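You operate a simulated robot arm through the tools that you are given. There is no shell and no other tool. Be economical: measure what you need, move in short steps, check, and stop when the job is done.

You are at the controls of a simulated two-armed robot. One attempt, no reset.

JOB
Tidy the test corner: lamp box off, tube racked, screen folded, marker and pointer reset.
Fine: the tube goes into the free hole of the tube rack; warmth marker to not set, shade pointer parked.

The check looks at the end state, three seconds after you hand in, the way a careful person would. Anything else that was tipped, shoved, dropped, spilled or broken makes it a failure.

ROBOT AND FRAMES
Two 7-joint arms with two-finger parallel grippers on one trunk, on a base that drives. Base frame: it is fixed to the floor where the robot stands at the start and does not move with it; the origin is under the middle of the robot, x ahead of it, y to its left, z up. Lengths are in m, angles in rad, forces in N, time in s.
The left shoulder is at the start at [0.05, 0.187, 1.06], the right one opposite. With the tool pointing down near the work surface each hand reaches from about 0.1 to 0.66 m from the robot's upright axis, wherever it stands, measured 20 degrees to its own side. Places, roughly: far hole of the wooden tube rack [1, 0, 0.7]; green rocker switch [0.7, -0.1, 0.8]; shade pointer [1, -0.1, 0.8]; warmth marker [0.5, 0, 0.8]; white screen [0.9, -0.1, 0.8]. Payload 3.43 kg a hand.
Tool frame (each hand has its own): the origin (TCP) lies between the finger pads and is the grasp point; the fingertips stand 0.03 m ahead of it; z points along the fingers, y is the line along which they close. The gripper opens to 0.094 m. The fingers are 0.028 m wide and 0.01 m thick; the gripper's body (0.05 by 0.096 m) begins 0.055 m behind the TCP.
Orientation is that of the tool frame in the base frame, as [roll, pitch, yaw] about the fixed x, y, z axes, in that order (R = Rz(yaw) Ry(pitch) Rx(roll)). With the fingers straight down and closing along the base's y, the tool's x points along the base's -x, its y along +y and its z along -z.

CONTROLS
- The arms move only by the tool play_rows. It takes "left_plan", "right_plan" or both (then of equal length, played together; a hand with none holds still); each is a list of rows, each a list of 3 entries, a list of its own where there are three numbers: the turn, a rotation vector about the base's x, y, z in rad, then the shift along the base's x, y, z in m, then the closure, from 0 (fully open) to 1 (shut). In form: [[[ax, ay, az], [dx, dy, dz], grip], ...]. A call has 1 to 20 rows; each row shifts and turns the commanded pose from where the row before left it. Each row takes 0.2 s and may step no farther than 0.05 m and 0.15 rad from the row before; otherwise, or with a gripper value out of range, the whole call is refused. Where a pose cannot be reached the arm comes as near as it can. A force on the tool above 40 N (or 10 N above the force at the start of the call, whichever is more), or a blocked arm, ends the call early, and 0.2 s more pass. Each finger travels about 0.153 m/s and halts on what it meets, pressing with about 26 N; the grip force reading is that of the motor and also rises with nothing between the fingers. The clock runs only during rows and for 0.2 s after the last one: add rows that do not move to give the fingers time. The reply holds the time, the measured pose of the TCP, the force on the tool along the base axes, the opening and the grip force, in the units named above and with some noise, with the torque about the TCP (base axes, N m) and any sound that the robot's microphone picked up.
- Cameras (640 x 400 px; columns grow to the right, rows downward): "scene" is now at [0.1486, -0.0108, 1.2277]; the picture's right is [-0.14, -0.99, 0.00], its down [-0.50, 0.07, -0.87] and it looks along [0.86, -0.12, -0.50] (base axes); focal length 214 px, centre (320, 200). "left" rides on the left gripper at [0.076, -0.014, -0.103] in its tool frame; the picture's right is [0.18, 0.98, 0.00], its down [-0.75, 0.14, -0.64] and it looks along [-0.63, 0.12, 0.77] (tool axes); focal length 243 px, centre (320, 200). "right" rides on the right gripper at [0.076, 0.014, -0.103] in its tool frame; the picture's right is [-0.18, 0.98, 0.00], its down [-0.75, -0.14, -0.64] and it looks along [-0.63, -0.12, 0.77] (tool axes); focal length 243 px, centre (320, 200). There is no depth. A picture from a camera that has moved, and an enlarged one, comes with that camera's place and axes in the base frame and with its lens.
- snapshot(camera): a new picture of that camera. The clock stands still meanwhile.
- raise_lower(by): slides the trunk up (or, below 0, down) by that many m; the arms and the scene camera ride with it, the base frame stays. It gives what a move gives, with no picture.
- drive_base(legs): drives the robot by 1 to 6 legs, each [ahead, left, turn to the left] in m, m and rad, along the robot's own axes; the way and the turn of a leg run together, so that a leg with both is an arc; at most 1.5 m and 3.142 rad a leg. The arms and the cameras ride along, it lands a little off, and it stops where it bumps. It gives what a move gives.
- turn_head(pan, tilt): turns the head with the scene camera to pan (to the left, within 1.396 rad either way) and tilt (down, from -0.506 to 1.204), counted from straight ahead of the robot. It gives what a move gives.
- enlarge(camera, box): a new picture of the part [left, top, right, bottom] of that camera's present view, enlarged. The clock stands still meanwhile.
- finish_job(): hands the job in; it is judged then, once.

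Go step by step. Nothing tells you exact positions but the pictures and the camera data: compare them with the known pose of the tool, close in by small moves and look again before you grip or let go. The budget is 120 turns and 108 pictures, counting those below and the enlarged ones. Unless the task says otherwise, let go and move clear before handing in.

The tools are called after "Emit:" as a command line: name --argument value ..., lists and objects as JSON in quotes. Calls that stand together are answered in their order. play_rows: Moves the arms, as the interface text tells. Its arguments: {"type":"object","properties":{"left_plan":{"type":"array"},"right_plan":{"type":"array"}},"required":[]} The other tools are called the same way: raise_lower (by) slides the trunk up or down; drive_base (legs) drives the base; turn_head (pan, tilt) turns the head that bears the scene camera; snapshot (camera) takes a picture; enlarge (camera, box) takes an enlarged picture of a part of a camera's view; finish_job () hands the job in.

At the start:

```text
clock: 0.0
left_position: [0.3335, 0.0751, 1.1295]
left_tool_rot: [3.141, -0.001, 3.141]
left_contact_force: [0.4, 0.3, -1.0]
left_wrist_torque: [-0.02, -0.03, 0.0]
left_gripper_width: 0.0938
left_grasp_force: 0.1
right_position: [0.3589, -0.1827, 1.0925]
right_tool_rot: [3.141, 0.0, 3.141]
right_contact_force: [-0.4, -0.2, 0.0]
right_wrist_torque: [0.02, -0.02, 0.03]
right_gripper_width: 0.094
right_grasp_force: 0.1
trunk travel left (down, up): [-0.275, 0.157]
robot x, y, heading: [0.0014, -0.0019, -0.003]
head pan, tilt: [-0.143, 0.525]
```

scene: 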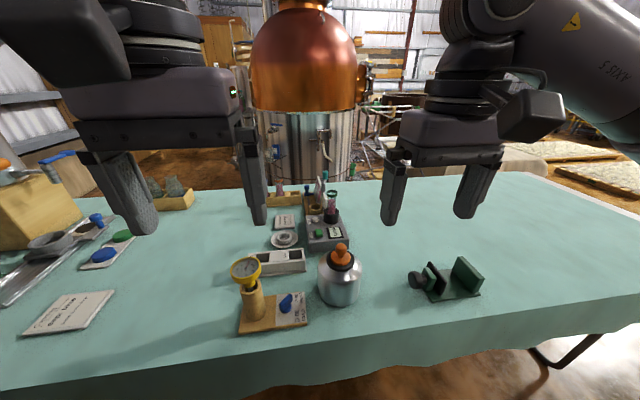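
right: 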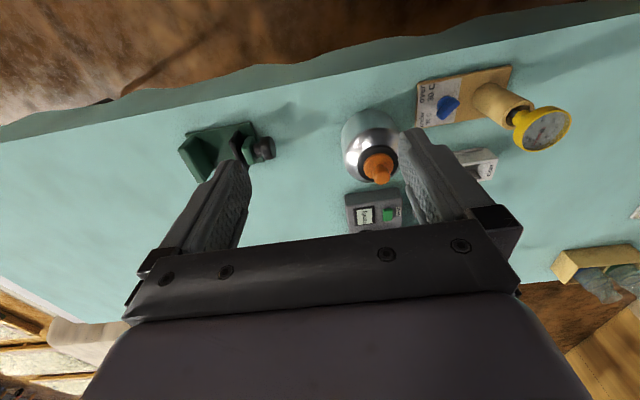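
left: 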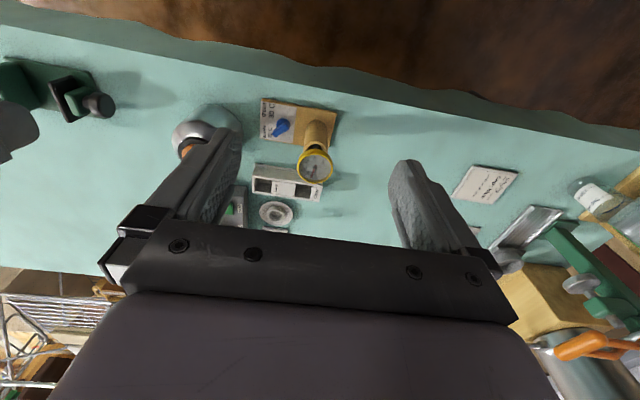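

I see a table with a thermometer stand and blue marker, a bottle, a lamp box with a green switch, and a rack further back. I'll enlarge the work area first.

Emit:
enlarge --camera "scene" --box '[220, 170, 380, 270]'

Emit:
enlarge --camera "scene" --box '[220, 240, 380, 340]'

Emit:
enlarge --camera "scene" --box '[0, 150, 320, 350]'

```text
4.00 times, centred on (300, 220) of scene
camera zoom: at [0.1486, -0.0108, 1.2277], right [-0.14, -0.99, 0.0], down [-0.5, 0.07, -0.87], along [0.86, -0.12, -0.5], focal length 858 px, centre (400, 120)
```

zoom: 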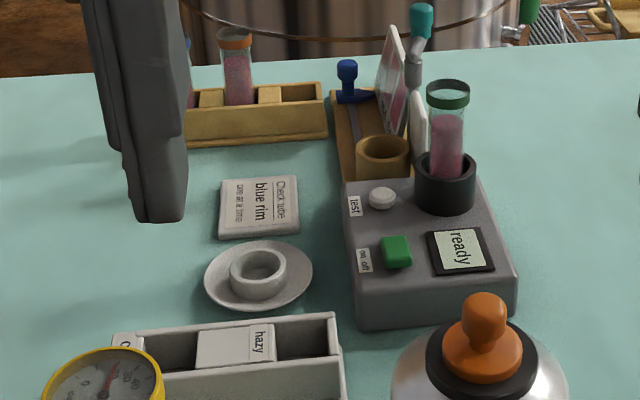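

```text
4.00 times, centred on (300, 290) of scene
camera zoom: at [0.1486, -0.0108, 1.2277], right [-0.14, -0.99, 0.0], down [-0.5, 0.07, -0.87], along [0.86, -0.12, -0.5], focal length 858 px, centre (400, -160)
```

zoom: 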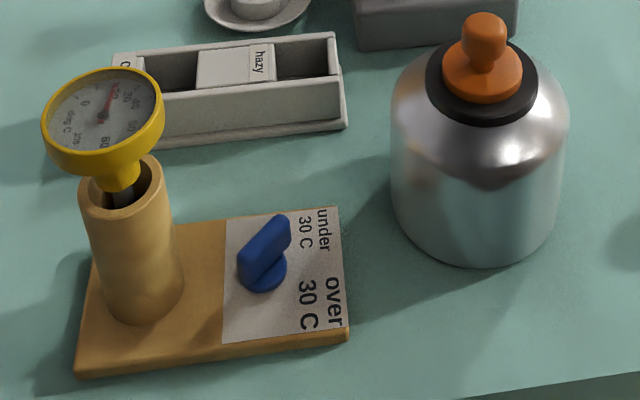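

```text
2.00 times, centred on (160, 250) of scene
camera zoom: at [0.1486, -0.0108, 1.2277], right [-0.14, -0.99, 0.0], down [-0.5, 0.07, -0.87], along [0.86, -0.12, -0.5], focal length 429 px, centre (640, 100)
```

zoom: 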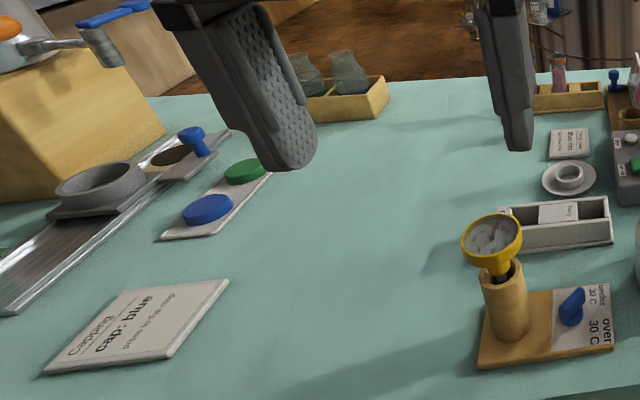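

Targets reach to x≈1.0, so I need to know how close the base can get. I'll look down at the table edge and base.

Emit:
turn_head --pan 0 --tilt 1.2

Emit:
snapshot --camera "scene"

```text
clock: 1.1
left_position: [0.3339, 0.0733, 1.1293]
left_tool_rot: [3.141, 0.0, -3.142]
left_contact_force: [-0.4, 0.2, 0.3]
left_wrist_torque: [0.02, -0.01, -0.01]
left_gripper_width: 0.094
left_grasp_force: 0.0
right_position: [0.3602, -0.1832, 1.0932]
right_tool_rot: [3.141, 0.0, 3.141]
right_contact_force: [-0.6, -0.3, 0.4]
right_wrist_torque: [0.02, 0.0, -0.03]
right_gripper_width: 0.094
right_grasp_force: 0.1
trunk travel left (down, up): [-0.275, 0.157]
robot x, y, heading: [-0.0029, -0.0014, -0.002]
head pan, tilt: [0.0, 1.201]
```

```text
101 pictures are left
camera scene: at [0.1151, 0.002, 1.1764], right [0.0, -1.0, 0.0], down [-0.93, 0.0, -0.36], along [0.36, 0.0, -0.93], focal length 214 px, centre (320, 200)
```

scene: 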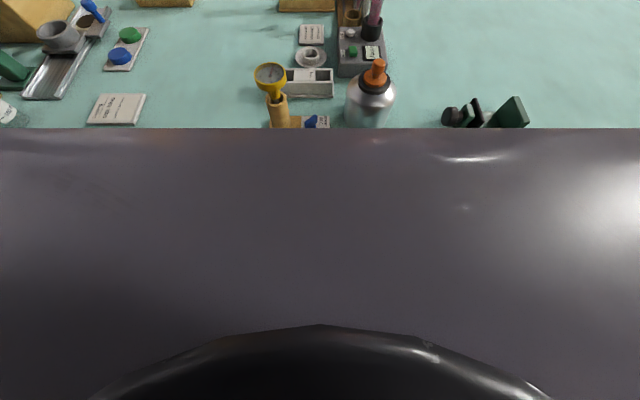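

The chest hides the base. I'll tilt the right hand so that its camera looks back at the robot's base and the table's edge.

Emit:
play_rows --right_plan '[[[0, 0.15, 0], [0, 0, 0], 0], [[0, 0.15, 0], [0, 0, 0], 0], [[0, 0.15, 0], [0, 0, 0], 0], [[0, 0.15, 0], [0, 0, 0], 0], [[0, 0.15, 0], [0, 0, 0], 0], [[0, 0.15, 0], [0, 0, 0], 0], [[0, 0.15, 0], [0, 0, 0], 0]]'

Emit:
snapshot --camera "right"

Emit:
turn_head --pan 0 --tilt 0.4

Emit:
snapshot --camera "scene"

```text
clock: 2.6
left_position: [0.3329, 0.0749, 1.1296]
left_tool_rot: [-3.14, 0.001, -3.139]
left_contact_force: [0.5, -0.5, 1.0]
left_wrist_torque: [-0.02, -0.01, 0.01]
left_gripper_width: 0.0939
left_grasp_force: 0.0
right_position: [0.3166, -0.1841, 1.0399]
right_tool_rot: [3.14, -1.049, -3.139]
right_contact_force: [-0.5, 0.5, 0.2]
right_wrist_torque: [-0.04, 0.01, 0.03]
right_gripper_width: 0.0941
right_grasp_force: 0.0
right hand out of reach, approached as far as the arm can: row 6, 7
trunk travel left (down, up): [-0.275, 0.157]
robot x, y, heading: [0.0004, -0.003, -0.001]
head pan, tilt: [0.0, 1.201]
```

```text
100 pictures are left
camera right: at [0.3671, -0.1702, 1.1576], right [0.09, 0.98, -0.16], down [0.93, -0.14, -0.33], along [-0.35, -0.12, -0.93], focal length 243 px, centre (320, 200)
```

right: 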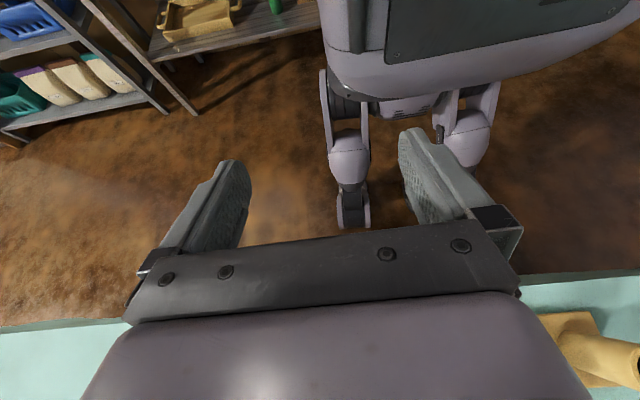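

```text
clock: 3.8
left_position: [0.3336, 0.0748, 1.1284]
left_tool_rot: [3.141, 0.0, 3.141]
left_contact_force: [-0.2, -0.2, 0.9]
left_wrist_torque: [-0.01, 0.02, 0.01]
left_gripper_width: 0.094
left_grasp_force: 0.0
right_position: [0.3177, -0.1841, 1.04]
right_tool_rot: [3.14, -1.049, 3.14]
right_contact_force: [-1.1, 0.1, 0.6]
right_wrist_torque: [-0.03, -0.04, 0.01]
right_gripper_width: 0.0941
right_grasp_force: 0.1
trunk travel left (down, up): [-0.275, 0.157]
robot x, y, heading: [0.0007, -0.0005, -0.001]
head pan, tilt: [0.0, 0.4]
```

```text
99 pictures are left
camera scene: at [0.1517, 0.002, 1.2391], right [0.0, -1.0, 0.0], down [-0.39, 0.0, -0.92], along [0.92, 0.0, -0.39], focal length 214 px, centre (320, 200)
```

scene: 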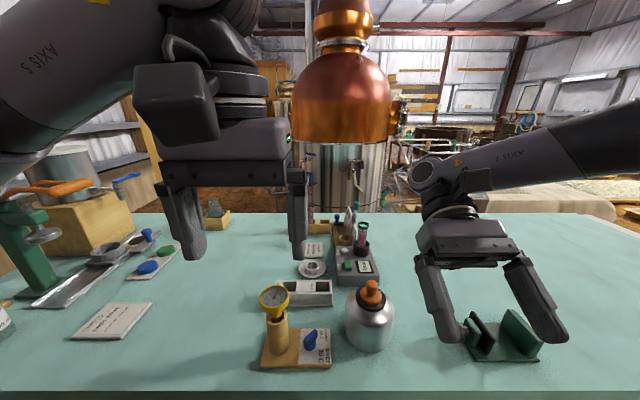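

The robot has a narrow base with thin legs, so it can come closer to the table. I'll bring the right hand back upright, then drive a bit ahead and left, which also gives parallax on what stands behind the table.

Emit:
play_rows --right_plan '[[[0, -0.15, 0], [0, 0, 0.01], 0], [[0, -0.15, 0], [0, 0, 0.01], 0], [[0, -0.15, 0], [0, 0, 0.01], 0], [[0, -0.15, 0], [0, 0, 0.01], 0], [[0, -0.15, 0], [0, 0, 0.01], 0], [[0, -0.15, 0], [0, 0, 0], 0], [[0, -0.15, 0], [0, 0, 0], 0]]'

Emit:
drive_base --legs '[[0.08, 0.2, 0]]'

Emit:
snapshot --camera "scene"

```text
clock: 5.4
left_position: [0.3337, 0.0743, 1.1279]
left_tool_rot: [-3.141, 0.0, 3.141]
left_contact_force: [0.9, -0.1, -1.7]
left_wrist_torque: [0.0, -0.03, 0.01]
left_gripper_width: 0.0941
left_grasp_force: 0.0
right_position: [0.3178, -0.1828, 1.09]
right_tool_rot: [3.14, 0.004, -3.141]
right_contact_force: [0.3, 0.6, -1.3]
right_wrist_torque: [0.0, 0.03, -0.06]
right_gripper_width: 0.0943
right_grasp_force: 0.2
trunk travel left (down, up): [-0.275, 0.157]
robot x, y, heading: [0.0022, -0.002, -0.004]
head pan, tilt: [0.0, 0.4]
```

```text
clock: 7.8
left_position: [0.414, 0.2754, 1.1289]
left_tool_rot: [-3.139, 0.001, -3.139]
left_contact_force: [-0.2, -1.0, -1.1]
left_wrist_torque: [0.03, -0.02, 0.01]
left_gripper_width: 0.0938
left_grasp_force: 0.1
right_position: [0.3976, 0.017, 1.0886]
right_tool_rot: [3.141, 0.0, 3.141]
right_contact_force: [0.0, -0.1, 0.7]
right_wrist_torque: [-0.01, 0.01, -0.03]
right_gripper_width: 0.094
right_grasp_force: 0.1
trunk travel left (down, up): [-0.275, 0.157]
robot x, y, heading: [0.0797, 0.1982, 0.001]
head pan, tilt: [0.0, 0.4]
```

```text
98 pictures are left
camera scene: at [0.2317, 0.202, 1.2392], right [0.0, -1.0, 0.0], down [-0.39, 0.0, -0.92], along [0.92, 0.0, -0.39], focal length 214 px, centre (320, 200)
```

scene: 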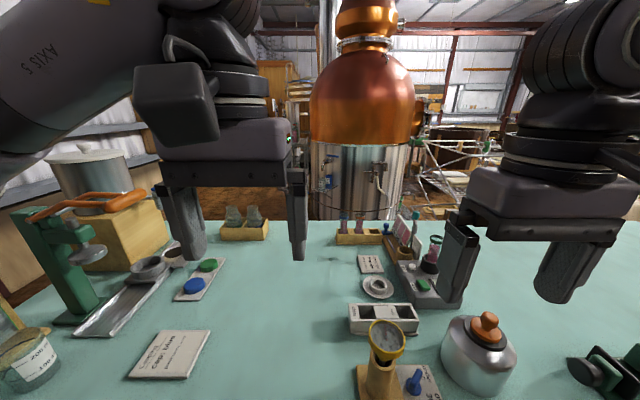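

The still stands close behind the table, so I will work from the front. The chest must clear the gauge (top ≈0.91), so I raise the trunk and then creep forward.

Emit:
raise_lower --by 0.1

Emit:
drive_base --legs '[[0.0, -0.08, 0], [0.1, 0, 0]]'

Emit:
turn_head --pan -0.2 --tilt 0.8

Emit:
snapshot --camera "scene"

Emit:
snapshot --camera "right"

```text
clock: 9.1
left_position: [0.4143, 0.2752, 1.2296]
left_tool_rot: [-3.141, 0.001, -3.141]
left_contact_force: [0.1, -0.3, -0.1]
left_wrist_torque: [0.05, 0.03, 0.01]
left_gripper_width: 0.0939
left_grasp_force: 0.2
right_position: [0.3991, 0.017, 1.1896]
right_tool_rot: [-3.141, 0.001, -3.141]
right_contact_force: [0.3, -0.4, 0.1]
right_wrist_torque: [-0.01, 0.0, -0.01]
right_gripper_width: 0.094
right_grasp_force: 0.1
trunk travel left (down, up): [-0.375, 0.057]
robot x, y, heading: [0.0816, 0.1991, 0.002]
head pan, tilt: [0.0, 0.4]
```

```text
clock: 11.2
left_position: [0.5147, 0.1935, 1.2294]
left_tool_rot: [3.141, 0.0, -3.139]
left_contact_force: [0.2, 0.5, 0.2]
left_wrist_torque: [0.0, -0.01, 0.0]
left_gripper_width: 0.094
left_grasp_force: 0.1
right_position: [0.499, -0.063, 1.188]
right_tool_rot: [3.141, -0.001, -3.139]
right_contact_force: [-0.3, -1.5, -0.1]
right_wrist_torque: [0.02, 0.04, 0.03]
right_gripper_width: 0.094
right_grasp_force: 0.1
trunk travel left (down, up): [-0.375, 0.057]
robot x, y, heading: [0.1792, 0.12, 0.003]
head pan, tilt: [0.0, 0.4]
```

```text
clock: 12.1
left_position: [0.5127, 0.1942, 1.2296]
left_tool_rot: [-3.142, 0.0, -3.139]
left_contact_force: [-0.1, 0.8, 0.0]
left_wrist_torque: [0.0, -0.01, 0.02]
left_gripper_width: 0.0941
left_grasp_force: 0.0
right_position: [0.4977, -0.0634, 1.1896]
right_tool_rot: [3.14, 0.001, -3.14]
right_contact_force: [0.2, 0.4, 0.8]
right_wrist_torque: [0.02, -0.01, 0.0]
right_gripper_width: 0.0941
right_grasp_force: 0.0
trunk travel left (down, up): [-0.375, 0.057]
robot x, y, heading: [0.1751, 0.12, 0.003]
head pan, tilt: [-0.201, 0.799]
```

```text
97 pictures are left
camera scene: at [0.3178, 0.1063, 1.3041], right [-0.2, -0.98, 0.0], down [-0.7, 0.14, -0.7], along [0.68, -0.14, -0.72], focal length 214 px, centre (320, 200)
```

scene: 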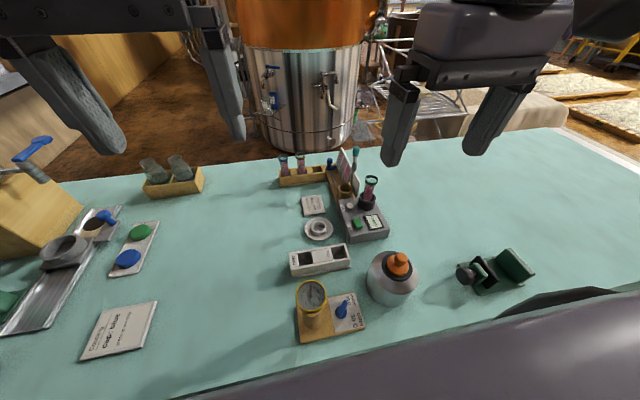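

```text
96 pictures are left
camera right: at [0.4201, -0.0504, 1.292], right [0.18, 0.98, 0.0], down [0.75, -0.14, 0.64], along [0.63, -0.12, -0.77], focal length 243 px, centre (320, 200)
```

right: 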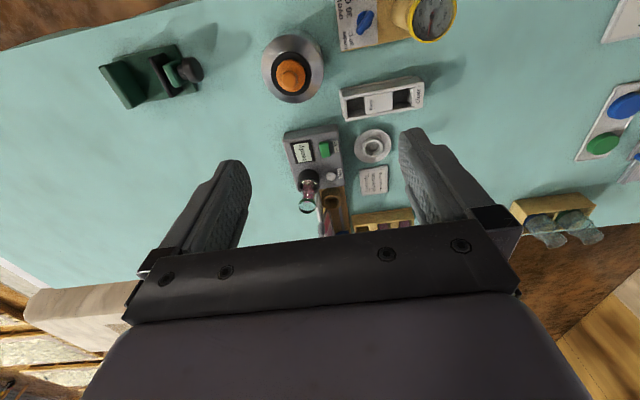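

Good vantage now. I'll enlarge the individual devices.

Emit:
enlarge --camera "scene" --box '[270, 145, 398, 245]'

Emit:
enlarge --camera "scene" --box '[280, 270, 408, 350]'

Emit:
enlarge --camera "right" --box '[270, 60, 440, 240]'

```text
4.00 times, centred on (334, 195) of scene
camera zoom: at [0.3178, 0.1063, 1.3041], right [-0.2, -0.98, 0.0], down [-0.7, 0.14, -0.7], along [0.68, -0.14, -0.72], focal length 858 px, centre (264, 220)
```

zoom: 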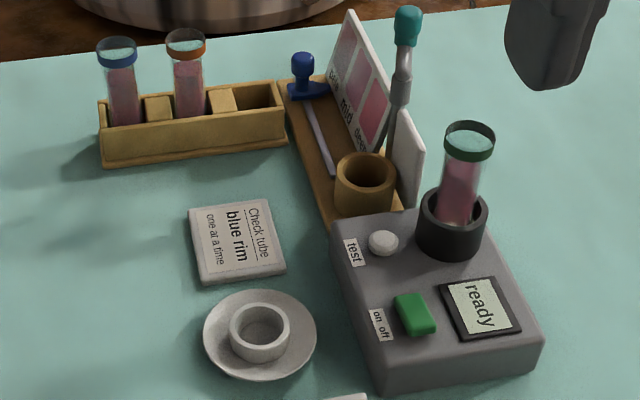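

```text
5.00 times, centred on (344, 310) of scene
camera zoom: at [0.3178, 0.1063, 1.3041], right [-0.2, -0.98, 0.0], down [-0.7, 0.14, -0.7], along [0.68, -0.14, -0.72], focal length 1072 px, centre (200, -350)
```

zoom: 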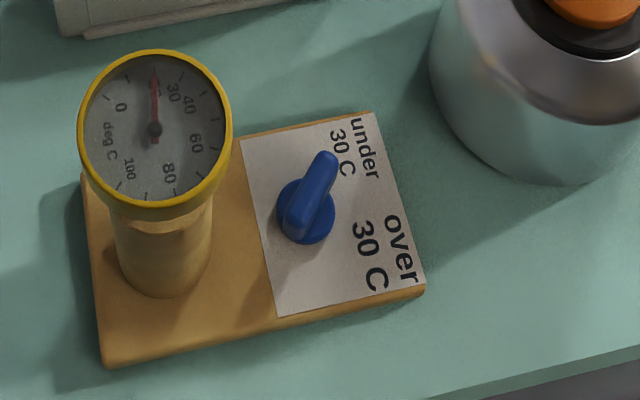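

```text
2.22 times, centred on (355, 150) of right
camera zoom: at [0.4201, -0.0504, 1.292], right [0.18, 0.98, 0.0], down [0.75, -0.14, 0.64], along [0.63, -0.12, -0.77], focal length 539 px, centre (242, 311)
```

zoom: 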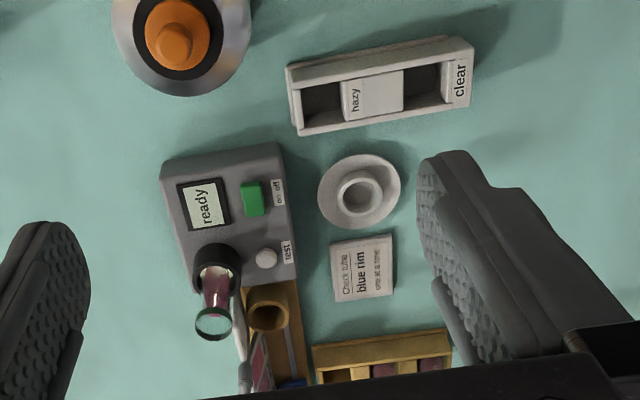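

I need closer views. I'll move the right hand over the lamp box, staying high.

Emit:
play_rows --right_plan '[[[0, 0, 0], [0.04, -0.02, -0.03], 0], [[0, 0, 0], [0.04, -0.02, -0.03], 0], [[0, 0, 0], [0.04, -0.02, -0.03], 0], [[0, 0, 0], [0.04, 0, -0.03], 0], [[0, 0, 0], [0.04, 0, -0.01], 0]]'

Emit:
snapshot --camera "right"

Emit:
enlarge --camera "right" --box '[240, 60, 420, 230]'

```text
refused: row 1 steps farther than a row can; nothing moved
```

```text
92 pictures are left
camera right: at [0.4201, -0.0504, 1.292], right [0.18, 0.98, 0.0], down [0.75, -0.14, 0.64], along [0.63, -0.12, -0.77], focal length 243 px, centre (320, 200)
```

right: 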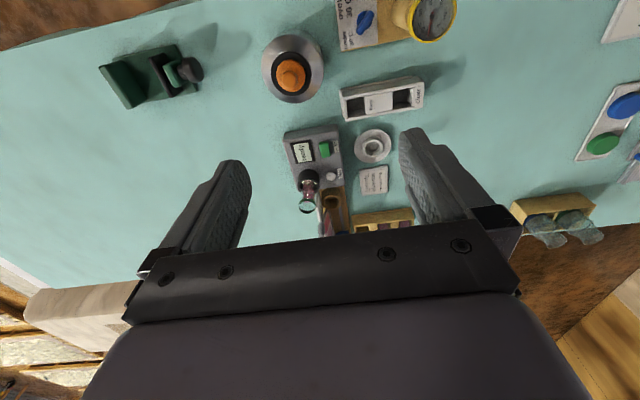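

```text
2.35 times, centred on (330, 145) of right
camera zoom: at [0.4201, -0.0504, 1.292], right [0.18, 0.98, 0.0], down [0.75, -0.14, 0.64], along [0.63, -0.12, -0.77], focal length 571 px, centre (296, 329)
```

zoom: 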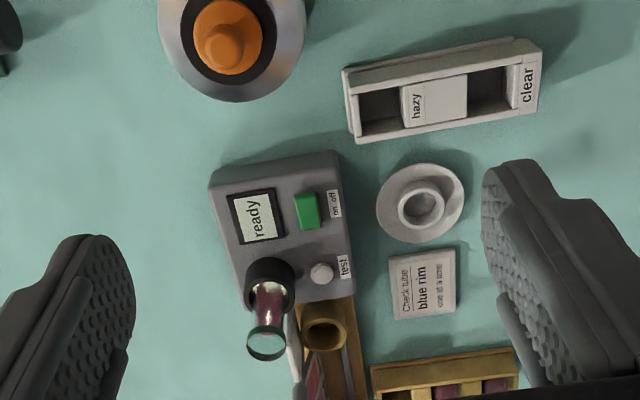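

The step was too long, so I'll repeat it with shorter rows.

Emit:
play_rows --right_plan '[[[0, 0, 0], [0.03, -0.01, -0.02], 0], [[0, 0, 0], [0.03, -0.01, -0.02], 0], [[0, 0, 0], [0.03, -0.01, -0.02], 0], [[0, 0, 0], [0.03, -0.01, -0.02], 0], [[0, 0, 0], [0.03, -0.01, -0.02], 0], [[0, 0, 0], [0.03, -0.01, -0.02], 0], [[0, 0, 0], [0.03, 0, -0.02], 0]]'

Emit:
snapshot --camera "right"

```text
clock: 13.7
left_position: [0.5135, 0.194, 1.2296]
left_tool_rot: [-3.139, -0.001, -3.141]
left_contact_force: [-0.1, -0.5, -0.2]
left_wrist_torque: [0.01, 0.01, -0.03]
left_gripper_width: 0.0938
left_grasp_force: 0.2
right_position: [0.7076, -0.1221, 1.0472]
right_tool_rot: [-3.141, 0.002, -3.14]
right_contact_force: [0.3, -0.9, -0.5]
right_wrist_torque: [0.03, 0.02, -0.01]
right_gripper_width: 0.094
right_grasp_force: 0.0
trunk travel left (down, up): [-0.375, 0.057]
robot x, y, heading: [0.1757, 0.1189, 0.004]
head pan, tilt: [-0.201, 0.799]
```

```text
90 pictures are left
camera right: at [0.6307, -0.1097, 1.1516], right [0.18, 0.98, 0.0], down [0.75, -0.14, 0.64], along [0.63, -0.12, -0.77], focal length 243 px, centre (320, 200)
```

right: 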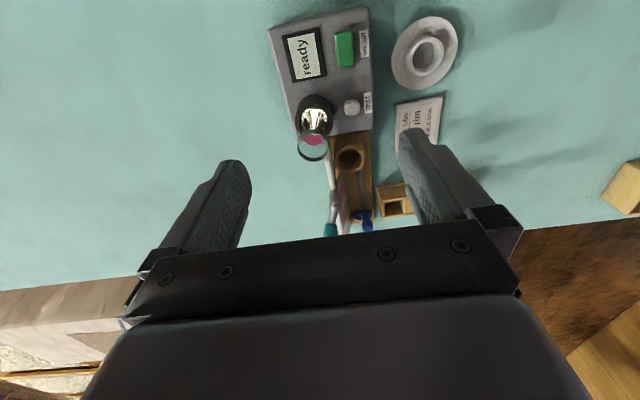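

Emit:
enlarge --camera "right" --box '[260, 120, 420, 240]'

Emit:
enlarge --camera "right" --box '[280, 10, 400, 110]'

Emit:
enlarge --camera "scene" --box '[310, 145, 374, 205]'

```text
3.33 times, centred on (340, 180) of right
camera zoom: at [0.6307, -0.1097, 1.1516], right [0.18, 0.98, 0.0], down [0.75, -0.14, 0.64], along [0.63, -0.12, -0.77], focal length 809 px, centre (253, 267)
```

zoom: 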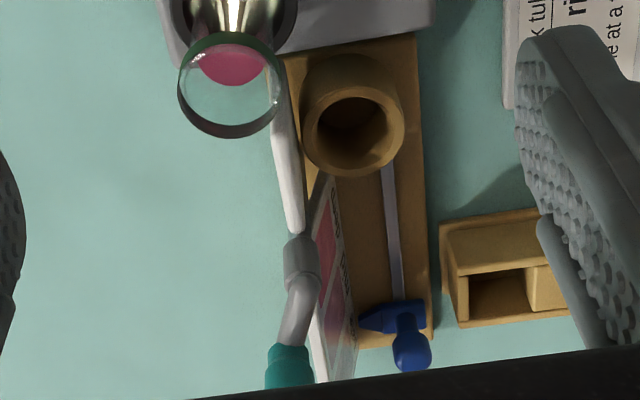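

```text
4.00 times, centred on (340, 60) of right
camera zoom: at [0.6307, -0.1097, 1.1516], right [0.18, 0.98, 0.0], down [0.75, -0.14, 0.64], along [0.63, -0.12, -0.77], focal length 970 px, centre (240, 760)
```

zoom: 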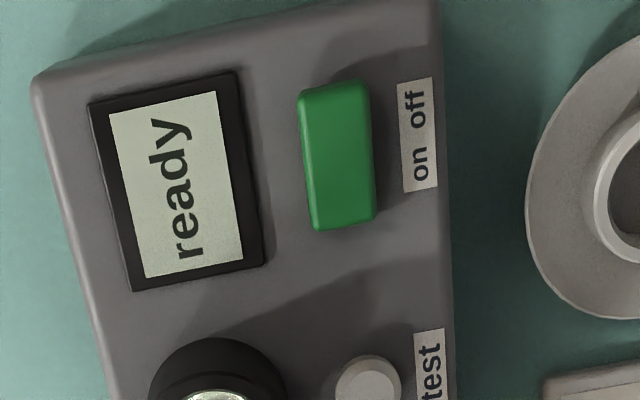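

```text
6.67 times, centred on (342, 175) of scene
camera zoom: at [0.3182, 0.1065, 1.304], right [-0.2, -0.98, 0.0], down [-0.7, 0.14, -0.7], along [0.68, -0.14, -0.72], focal length 1430 px, centre (173, 367)
```

zoom: 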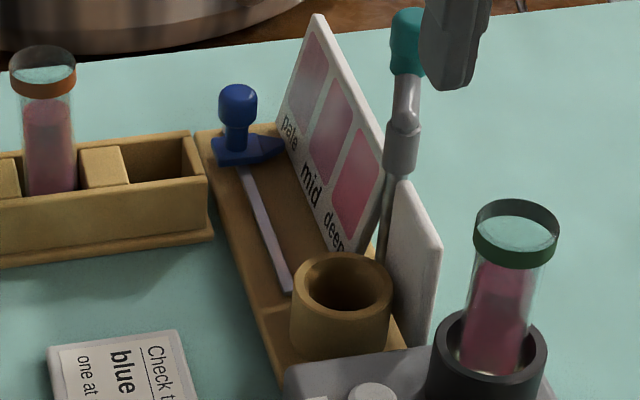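

The off end of the rocker is the near one. I'll look at the screen and pointer from the right side, by swinging the right hand out and yawing it to look towards +y.

Emit:
play_rows --right_plan '[[[0, 0, 0.15], [0.01, -0.03, -0.01], 0], [[0, 0, 0.15], [0.01, -0.03, -0.01], 0], [[0, 0, 0.15], [0.01, -0.03, -0.01], 0], [[0, 0, 0.15], [0.01, -0.03, -0.01], 0], [[0, 0, 0.15], [0.01, -0.03, -0.01], 0], [[0, 0, 0.15], [0.01, -0.03, -0.01], 0], [[0, 0, 0.15], [0.01, -0.03, -0.01], 0], [[0, 0, 0.15], [0.01, -0.03, -0.01], 0], [[0, 0, 0.15], [0.01, -0.02, -0.01], 0], [[0, 0, 0.15], [0.01, -0.02, -0.01], 0]]'

Emit:
snapshot --camera "right"

Emit:
snapshot --camera "scene"

```text
clock: 15.9
left_position: [0.5127, 0.195, 1.2294]
left_tool_rot: [-3.141, -0.001, -3.141]
left_contact_force: [-0.4, -0.5, 0.5]
left_wrist_torque: [-0.03, 0.0, 0.03]
left_gripper_width: 0.094
left_grasp_force: 0.0
right_position: [0.6675, -0.2075, 1.0246]
right_tool_rot: [-3.12, 0.031, -2.638]
right_contact_force: [-0.6, -0.4, 0.0]
right_wrist_torque: [-0.03, 0.01, 0.0]
right_gripper_width: 0.0941
right_grasp_force: 0.1
right hand out of reach, approached as far as the arm can: row 3, 4, 5, 6, 7, 8, 9, 10
trunk travel left (down, up): [-0.375, 0.057]
robot x, y, heading: [0.1821, 0.1211, 0.0]
head pan, tilt: [-0.201, 0.799]
```

```text
86 pictures are left
camera right: at [0.5892, -0.2322, 1.1244], right [-0.31, 0.95, -0.02], down [0.7, 0.24, 0.67], along [0.64, 0.2, -0.74], focal length 243 px, centre (320, 200)
```

right: 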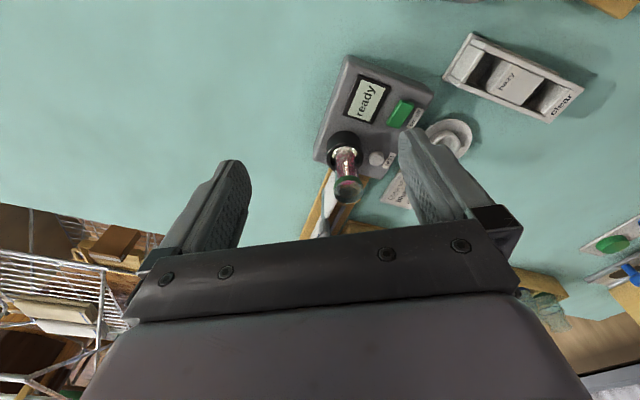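

```text
85 pictures are left
camera scene: at [0.3179, 0.1062, 1.304], right [-0.2, -0.98, 0.0], down [-0.7, 0.14, -0.7], along [0.68, -0.14, -0.72], focal length 214 px, centre (320, 200)
```

scene: 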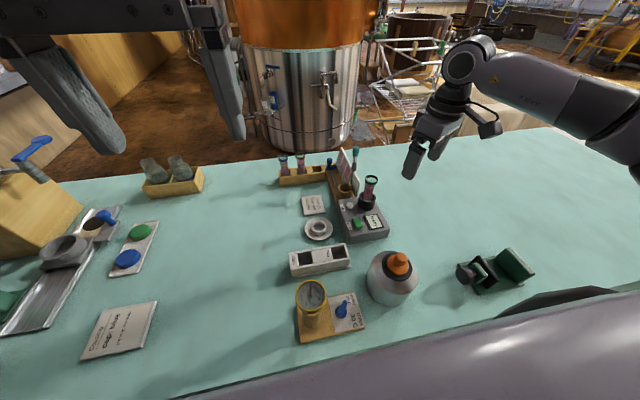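

The reach is short there; I'll instead move the whole robot right to see the screen from its other side (chest is well above the bottle).

Emit:
drive_base --legs '[[0, -0.42, 0]]'

Emit:
turn_head --pan 0.3 --tilt 0.7

Emit:
snapshot --camera "scene"

```text
clock: 20.1
left_position: [0.5125, -0.2236, 1.229]
left_tool_rot: [3.141, 0.0, 3.14]
left_contact_force: [-0.3, -0.5, 0.0]
left_wrist_torque: [0.02, -0.02, 0.03]
left_gripper_width: 0.0938
left_grasp_force: 0.0
right_position: [0.6665, -0.6265, 1.0243]
right_tool_rot: [-3.121, 0.03, -2.64]
right_contact_force: [0.6, -0.5, -0.5]
right_wrist_torque: [-0.03, -0.03, 0.02]
right_gripper_width: 0.0938
right_grasp_force: 0.2
trunk travel left (down, up): [-0.375, 0.057]
robot x, y, heading: [0.1803, -0.2919, -0.002]
head pan, tilt: [-0.201, 0.799]
```

```text
clock: 21.0
left_position: [0.5132, -0.2238, 1.2289]
left_tool_rot: [3.14, 0.0, 3.14]
left_contact_force: [-0.3, 0.7, 0.8]
left_wrist_torque: [-0.05, 0.04, -0.02]
left_gripper_width: 0.0939
left_grasp_force: 0.1
right_position: [0.6664, -0.6265, 1.0238]
right_tool_rot: [-3.12, 0.032, -2.64]
right_contact_force: [0.4, -0.8, -0.2]
right_wrist_torque: [-0.01, -0.04, -0.02]
right_gripper_width: 0.0941
right_grasp_force: 0.1
trunk travel left (down, up): [-0.375, 0.057]
robot x, y, heading: [0.1773, -0.3, -0.002]
head pan, tilt: [0.3, 0.7]
```

```text
84 pictures are left
camera scene: at [0.3196, -0.2706, 1.3123], right [0.29, -0.96, 0.0], down [-0.62, -0.19, -0.76], along [0.73, 0.22, -0.64], focal length 214 px, centre (320, 200)
```

scene: 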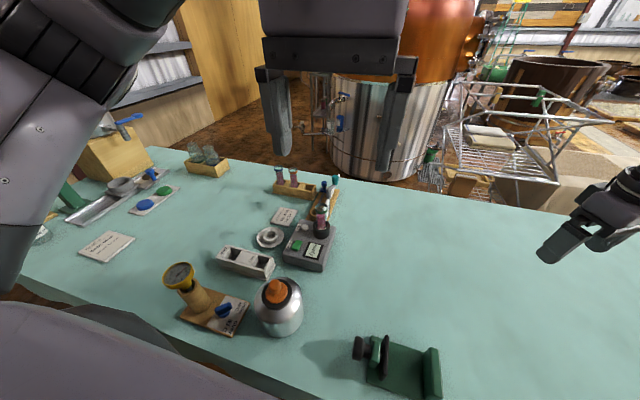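

Emit:
enlarge --camera "scene" --box '[265, 160, 361, 220]'

Emit:
enlarge --camera "scene" --box '[270, 170, 366, 274]'

Emit:
enlarge --camera "scene" --box '[160, 255, 256, 340]'

```text
6.67 times, centred on (313, 190) of scene
camera zoom: at [0.3196, -0.2706, 1.3123], right [0.29, -0.96, 0.0], down [-0.62, -0.19, -0.76], along [0.73, 0.22, -0.64], focal length 1430 px, centre (367, 267)
```

zoom: 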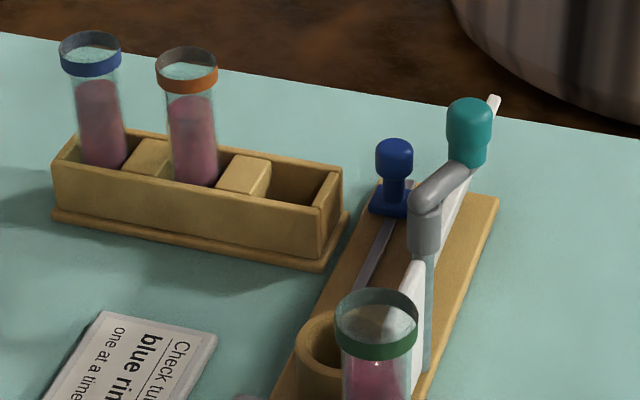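

```text
3.85 times, centred on (318, 222) of scene
camera zoom: at [0.3196, -0.2706, 1.3123], right [0.29, -0.96, 0.0], down [-0.62, -0.19, -0.76], along [0.73, 0.22, -0.64], focal length 825 px, centre (328, 115)
```

zoom: 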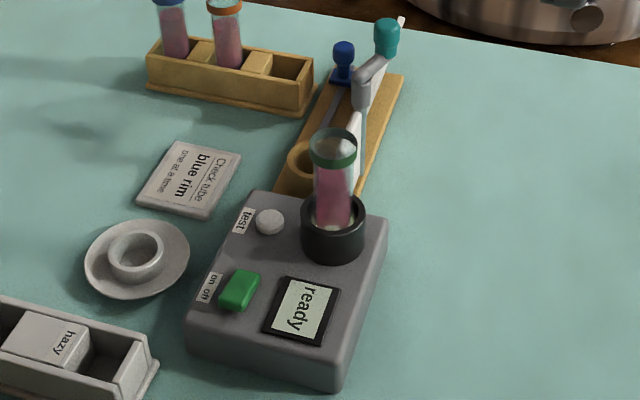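

```text
4.71 times, centred on (208, 298) of scene
camera zoom: at [0.3196, -0.2706, 1.3123], right [0.29, -0.96, 0.0], down [-0.62, -0.19, -0.76], along [0.73, 0.22, -0.64], focal length 1009 px, centre (847, -259)
```

zoom: 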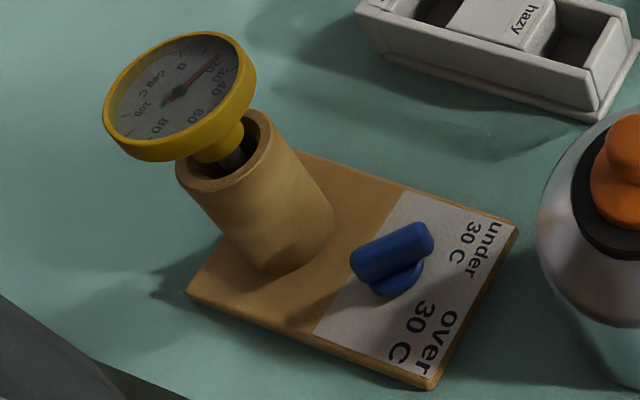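

I now have triangulated places: switch (.688,-.086,.792), marker (.475,.017,.78), tube rim (.769,-.137,.887), free hole (1.02,-.014,.76), crank knob (.93,-.142,.886), pointer knob (1.036,-.073,.785). The chest will clear everything, so I drive a bit further ahead and bring the left hand above the rocker's near end.

Emit:
drive_base --legs '[[0.06, 0, 0]]'

Emit:
play_rows --left_plan '[[[0, 0, 0], [0.01, 0.014, -0.035], 1], [[0, 0, 0], [0.01, 0.014, -0.035], 1], [[0, 0, 0], [0.01, 0.014, -0.035], 1], [[0, 0, 0], [0.01, 0.014, -0.035], 1], [[0, 0, 0], [0.01, 0.014, -0.035], 1], [[0, 0, 0], [0.01, 0.014, -0.035], 1], [[0, 0, 0], [0.01, 0.014, -0.035], 1], [[0, 0, 0], [0.01, 0.02, -0.035], 1], [[0, 0, 0], [0.01, 0.02, -0.035], 1]]'

Emit:
snapshot --camera "left"

Emit:
snapshot --camera "scene"

```text
clock: 22.0
left_position: [0.5734, -0.2243, 1.2287]
left_tool_rot: [3.141, -0.001, 3.14]
left_contact_force: [-0.7, -0.6, -0.6]
left_wrist_torque: [0.04, 0.0, 0.01]
left_gripper_width: 0.0938
left_grasp_force: 0.1
right_position: [0.7284, -0.6262, 1.0239]
right_tool_rot: [-3.121, 0.031, -2.641]
right_contact_force: [-0.2, 0.1, 0.6]
right_wrist_torque: [-0.01, 0.05, 0.01]
right_gripper_width: 0.0938
right_grasp_force: 0.2
trunk travel left (down, up): [-0.375, 0.057]
robot x, y, heading: [0.2391, -0.2987, -0.006]
head pan, tilt: [0.3, 0.7]
```

```text
clock: 24.0
left_position: [0.6625, -0.0868, 0.9133]
left_tool_rot: [-3.141, 0.002, 3.137]
left_contact_force: [-0.8, -0.1, -0.8]
left_wrist_torque: [-0.01, 0.02, -0.02]
left_gripper_width: 0.0001
left_grasp_force: 26.0
right_position: [0.7255, -0.6265, 1.0238]
right_tool_rot: [-3.119, 0.031, -2.64]
right_contact_force: [-0.2, 1.0, 0.2]
right_wrist_torque: [-0.01, -0.01, 0.01]
right_gripper_width: 0.0939
right_grasp_force: 0.1
trunk travel left (down, up): [-0.375, 0.057]
robot x, y, heading: [0.2397, -0.2945, 0.001]
head pan, tilt: [0.3, 0.7]
```

```text
80 pictures are left
camera left: at [0.5848, -0.1009, 1.0151], right [-0.18, 0.98, 0.0], down [0.75, 0.14, 0.64], along [0.63, 0.12, -0.77], focal length 243 px, centre (320, 200)
```

left: 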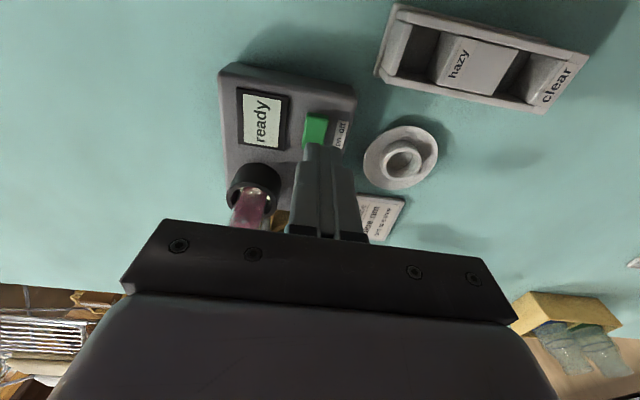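

```text
79 pictures are left
camera scene: at [0.3794, -0.2704, 1.3123], right [0.29, -0.96, 0.0], down [-0.62, -0.19, -0.76], along [0.73, 0.22, -0.64], focal length 214 px, centre (320, 200)
```

scene: 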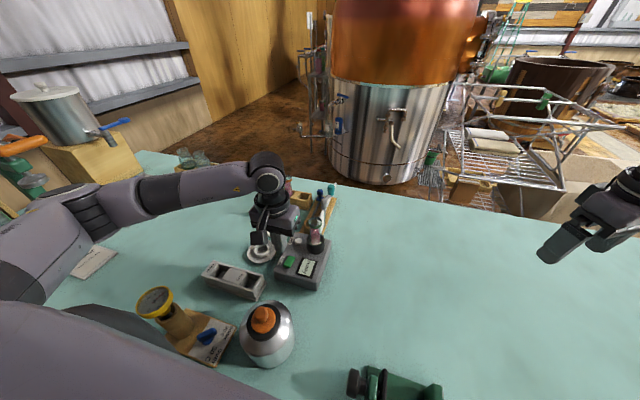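

Fingers are over the near end of the rocker; I descend and press down gently.

Emit:
play_rows --left_plan '[[[0, 0, 0], [0.004, 0, -0.03], 1], [[0, 0, 0], [0, 0, -0.03], 1], [[0, 0, 0], [0, 0, -0.015], 1], [[0, 0, 0], [0, 0, -0.006], 1], [[0, 0, 0], [0, 0, -0.004], 1], [[0, 0, 0], [0, 0, -0.004], 1], [[0, 0, 0], [0, 0, -0.003], 1], [[0, 0, 0], [0, 0, -0.003], 1]]'

Emit:
enlarge --camera "scene" --box '[225, 210, 345, 300]'

```text
clock: 25.8
left_position: [0.6667, -0.0867, 0.825]
left_tool_rot: [-3.141, 0.012, 3.141]
left_contact_force: [-11.2, 4.9, 38.3]
left_wrist_torque: [0.22, -0.19, -0.12]
left_gripper_width: 0.0002
left_grasp_force: 26.0
right_position: [0.7229, -0.6268, 1.0269]
right_tool_rot: [-3.119, 0.036, -2.641]
right_contact_force: [0.3, -0.2, 0.7]
right_wrist_torque: [-0.02, 0.03, 0.0]
right_gripper_width: 0.0942
right_grasp_force: 0.0
trunk travel left (down, up): [-0.375, 0.057]
robot x, y, heading: [0.2388, -0.2943, 0.002]
head pan, tilt: [0.3, 0.7]
```

```text
4.44 times, centred on (285, 255) of scene
camera zoom: at [0.3754, -0.2715, 1.3135], right [0.29, -0.96, 0.0], down [-0.61, -0.19, -0.77], along [0.73, 0.23, -0.64], focal length 953 px, centre (476, -44)
```

zoom: 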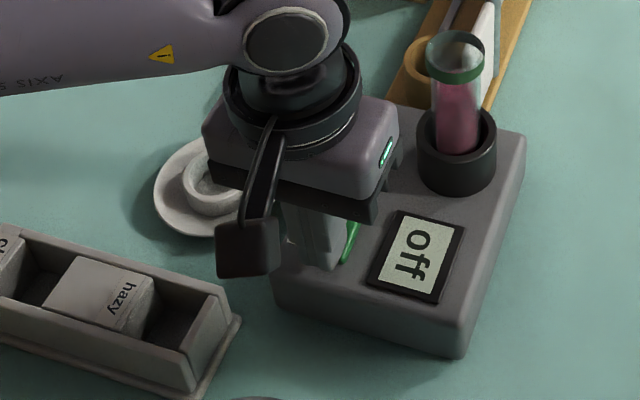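

The display reads "off". Now I lift, and pitch the left hand forward (≈51°) in front of the tube with the fingers open, because the rack needs the longer reach.

Emit:
play_rows --left_plan '[[[0, 0, 0], [0, 0, 0.02], 1], [[0, 0, 0], [0, 0, 0.045], 1], [[0, 0, 0], [0, 0, 0.045], 0], [[0, -0.15, 0], [-0.005, -0.008, 0.0], 0], [[0, -0.15, 0], [0, -0.008, 0], 0], [[0, -0.15, 0], [0, -0.008, 0], 0], [[0, -0.15, 0], [0.01, -0.008, 0], 0], [[0, -0.15, 0], [0.01, -0.008, 0], 0], [[0, -0.15, 0], [0.01, -0.01, 0], 0], [[0, 0, 0], [0, 0, 0], 0]]'

Emit:
snapshot --camera "left"

Emit:
enlarge --camera "scene" --box '[200, 150, 360, 300]'

```text
clock: 28.0
left_position: [0.6915, -0.1368, 0.9303]
left_tool_rot: [3.141, 0.903, 3.14]
left_contact_force: [0.5, -0.2, -0.6]
left_wrist_torque: [-0.02, 0.02, 0.01]
left_gripper_width: 0.0941
left_grasp_force: 0.2
right_position: [0.7261, -0.6259, 1.0245]
right_tool_rot: [-3.119, 0.033, -2.642]
right_contact_force: [-0.2, 0.0, -1.1]
right_wrist_torque: [0.01, 0.01, -0.01]
right_gripper_width: 0.094
right_grasp_force: 0.0
trunk travel left (down, up): [-0.375, 0.057]
robot x, y, heading: [0.2402, -0.2974, -0.006]
head pan, tilt: [0.3, 0.7]
```

```text
77 pictures are left
camera left: at [0.563, -0.1515, 0.9324], right [-0.11, 0.98, -0.14], down [-0.04, 0.14, 0.99], along [0.99, 0.12, 0.02], focal length 243 px, centre (320, 200)
```

left: 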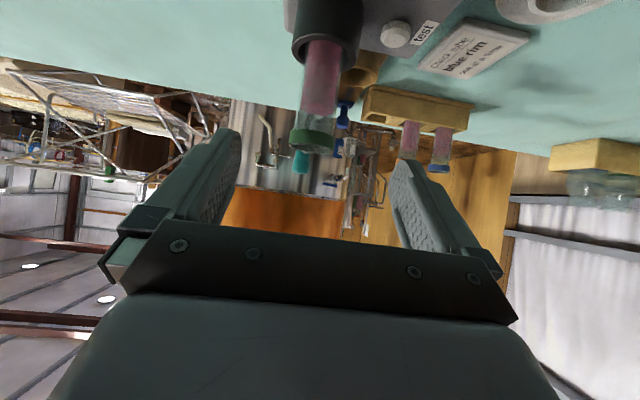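

```text
2.67 times, centred on (280, 225) of scene
camera zoom: at [0.3792, -0.2704, 1.3123], right [0.29, -0.96, 0.0], down [-0.62, -0.19, -0.76], along [0.73, 0.22, -0.64], focal length 572 px, centre (427, 133)
```

zoom: 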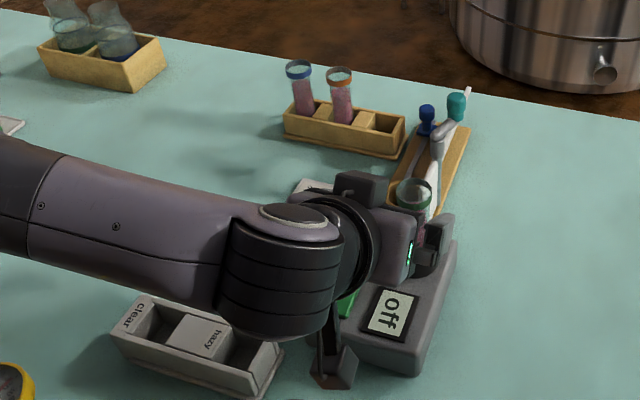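

Pose is reachable and the tube's rim checks out at (.769,-.139,.887). Slide in along the fingers and grip just below the rim.

Emit:
play_rows --left_plan '[[[0, 0, 0], [0.026, 0, -0.021], 0.3], [[0, 0, 0], [0.026, -0.001, -0.021], 0.3], [[0, 0, 0], [0.026, -0.001, -0.02], 0.3], [[0, 0, 0], [0, 0, 0], 0.3]]'

Emit:
snapshot --camera "left"

Emit:
enlarge --camera "scene" --box '[260, 170, 360, 270]'

```text
clock: 29.0
left_position: [0.7706, -0.1383, 0.8683]
left_tool_rot: [-3.14, 0.902, 3.137]
left_contact_force: [0.9, -0.3, 0.1]
left_wrist_torque: [-0.02, 0.01, 0.0]
left_gripper_width: 0.0657
left_grasp_force: 0.1
right_position: [0.7258, -0.6263, 1.0234]
right_tool_rot: [-3.12, 0.032, -2.641]
right_contact_force: [-0.5, 0.4, 0.4]
right_wrist_torque: [0.0, -0.05, 0.02]
right_gripper_width: 0.0937
right_grasp_force: 0.1
trunk travel left (down, up): [-0.375, 0.057]
robot x, y, heading: [0.2361, -0.2968, 0.002]
head pan, tilt: [0.3, 0.7]
```

```text
75 pictures are left
camera left: at [0.6417, -0.1536, 0.8708], right [-0.11, 0.98, -0.14], down [-0.03, 0.14, 0.99], along [0.99, 0.12, 0.02], focal length 243 px, centre (320, 200)
```

left: 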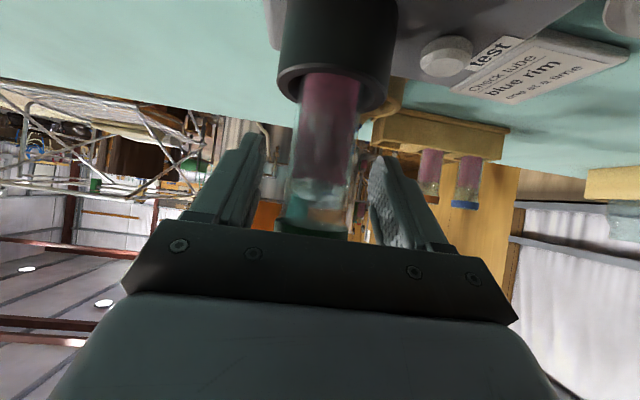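

```text
4.00 times, centred on (310, 220) of scene
camera zoom: at [0.3792, -0.2707, 1.3123], right [0.29, -0.96, 0.0], down [-0.62, -0.19, -0.77], along [0.73, 0.22, -0.64], focal length 858 px, centre (360, 120)
```

zoom: 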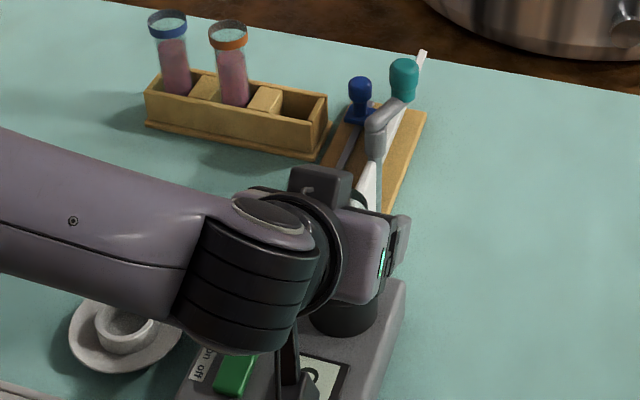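

The tube is centred between the pads. Grip and lift straight up.

Emit:
play_rows --left_plan '[[[0, 0, 0], [0, 0, 0], 1], [[0, 0, 0], [0, 0, 0], 1], [[0, 0, 0], [0, 0, 0], 1], [[0, 0, 0], [0, 0, 0.02], 1], [[0, 0, 0], [0, 0, 0.03], 1], [[0, 0, 0], [0, 0, 0.03], 1], [[0, 0, 0], [0, 0, 0.03], 1]]'

Emit:
snapshot --camera "left"

Emit:
snapshot --camera "scene"

```text
clock: 30.6
left_position: [0.7691, -0.1385, 0.9774]
left_tool_rot: [3.137, 0.902, 3.136]
left_contact_force: [0.0, -0.3, -0.7]
left_wrist_torque: [0.03, 0.03, 0.01]
left_gripper_width: 0.0392
left_grasp_force: 25.8
right_position: [0.7268, -0.6255, 1.0249]
right_tool_rot: [-3.12, 0.032, -2.64]
right_contact_force: [0.4, 0.1, -0.2]
right_wrist_torque: [-0.01, 0.01, 0.0]
right_gripper_width: 0.094
right_grasp_force: 0.1
trunk travel left (down, up): [-0.375, 0.057]
robot x, y, heading: [0.2417, -0.299, -0.003]
head pan, tilt: [0.3, 0.7]
```

```text
73 pictures are left
camera left: at [0.6402, -0.1528, 0.981], right [-0.11, 0.98, -0.14], down [-0.03, 0.14, 0.99], along [0.99, 0.12, 0.02], focal length 243 px, centre (320, 200)
```

left: 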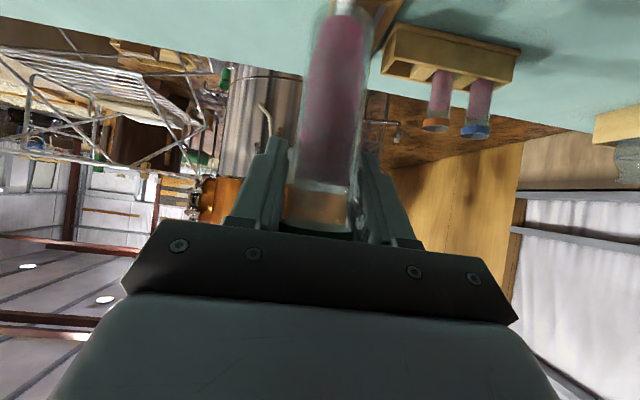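

```text
72 pictures are left
camera scene: at [0.3792, -0.2708, 1.3123], right [0.29, -0.96, 0.0], down [-0.62, -0.19, -0.77], along [0.73, 0.22, -0.64], focal length 214 px, centre (320, 200)
```

scene: 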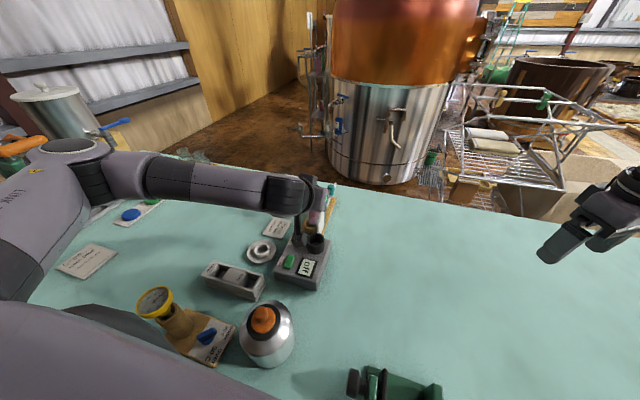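

Tube is held (≈39 mm wide) and hanging vertical. Carry it high towards the rack line, clear of the crank.

Emit:
play_rows --left_plan '[[[0, 0, 0], [0, 0.04, 0.005], 1], [[0, 0, 0], [0.02, 0.03, 0.005], 1], [[0, 0, 0], [0.03, 0.03, 0], 1], [[0, 0, 0], [0.035, 0.026, 0], 1], [[0, 0, 0], [0.045, 0, 0], 1], [[0, 0, 0], [0.04, 0, 0], 1], [[0, 0, 0], [0.04, 0, 0], 1]]'

Emit:
snapshot --camera "left"

Emit:
enlarge --camera "scene" --box '[220, 130, 380, 230]'

```text
clock: 32.2
left_position: [0.9797, -0.0116, 0.9878]
left_tool_rot: [-3.142, 0.901, 3.138]
left_contact_force: [0.6, -0.6, -1.6]
left_wrist_torque: [0.01, 0.01, 0.02]
left_gripper_width: 0.0394
left_grasp_force: 26.2
right_position: [0.7278, -0.6268, 1.0235]
right_tool_rot: [-3.122, 0.032, -2.641]
right_contact_force: [0.5, 0.4, 0.0]
right_wrist_torque: [0.02, 0.03, 0.0]
right_gripper_width: 0.0938
right_grasp_force: 0.0
trunk travel left (down, up): [-0.375, 0.057]
robot x, y, heading: [0.2403, -0.297, -0.002]
head pan, tilt: [0.3, 0.7]
```

```text
71 pictures are left
camera left: at [0.8508, -0.0273, 0.9911], right [-0.11, 0.98, -0.14], down [-0.03, 0.14, 0.99], along [0.99, 0.11, 0.02], focal length 243 px, centre (320, 200)
```

left: 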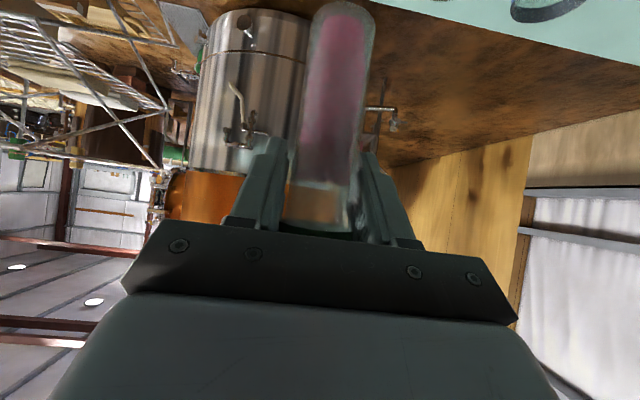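

```text
4.00 times, centred on (300, 180) of scene
camera zoom: at [0.3798, -0.2712, 1.3122], right [0.29, -0.96, 0.0], down [-0.62, -0.19, -0.76], along [0.73, 0.22, -0.64], focal length 858 px, centre (400, 280)
```

zoom: 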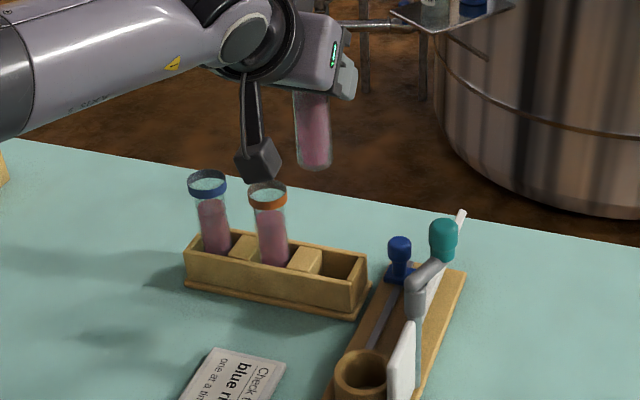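

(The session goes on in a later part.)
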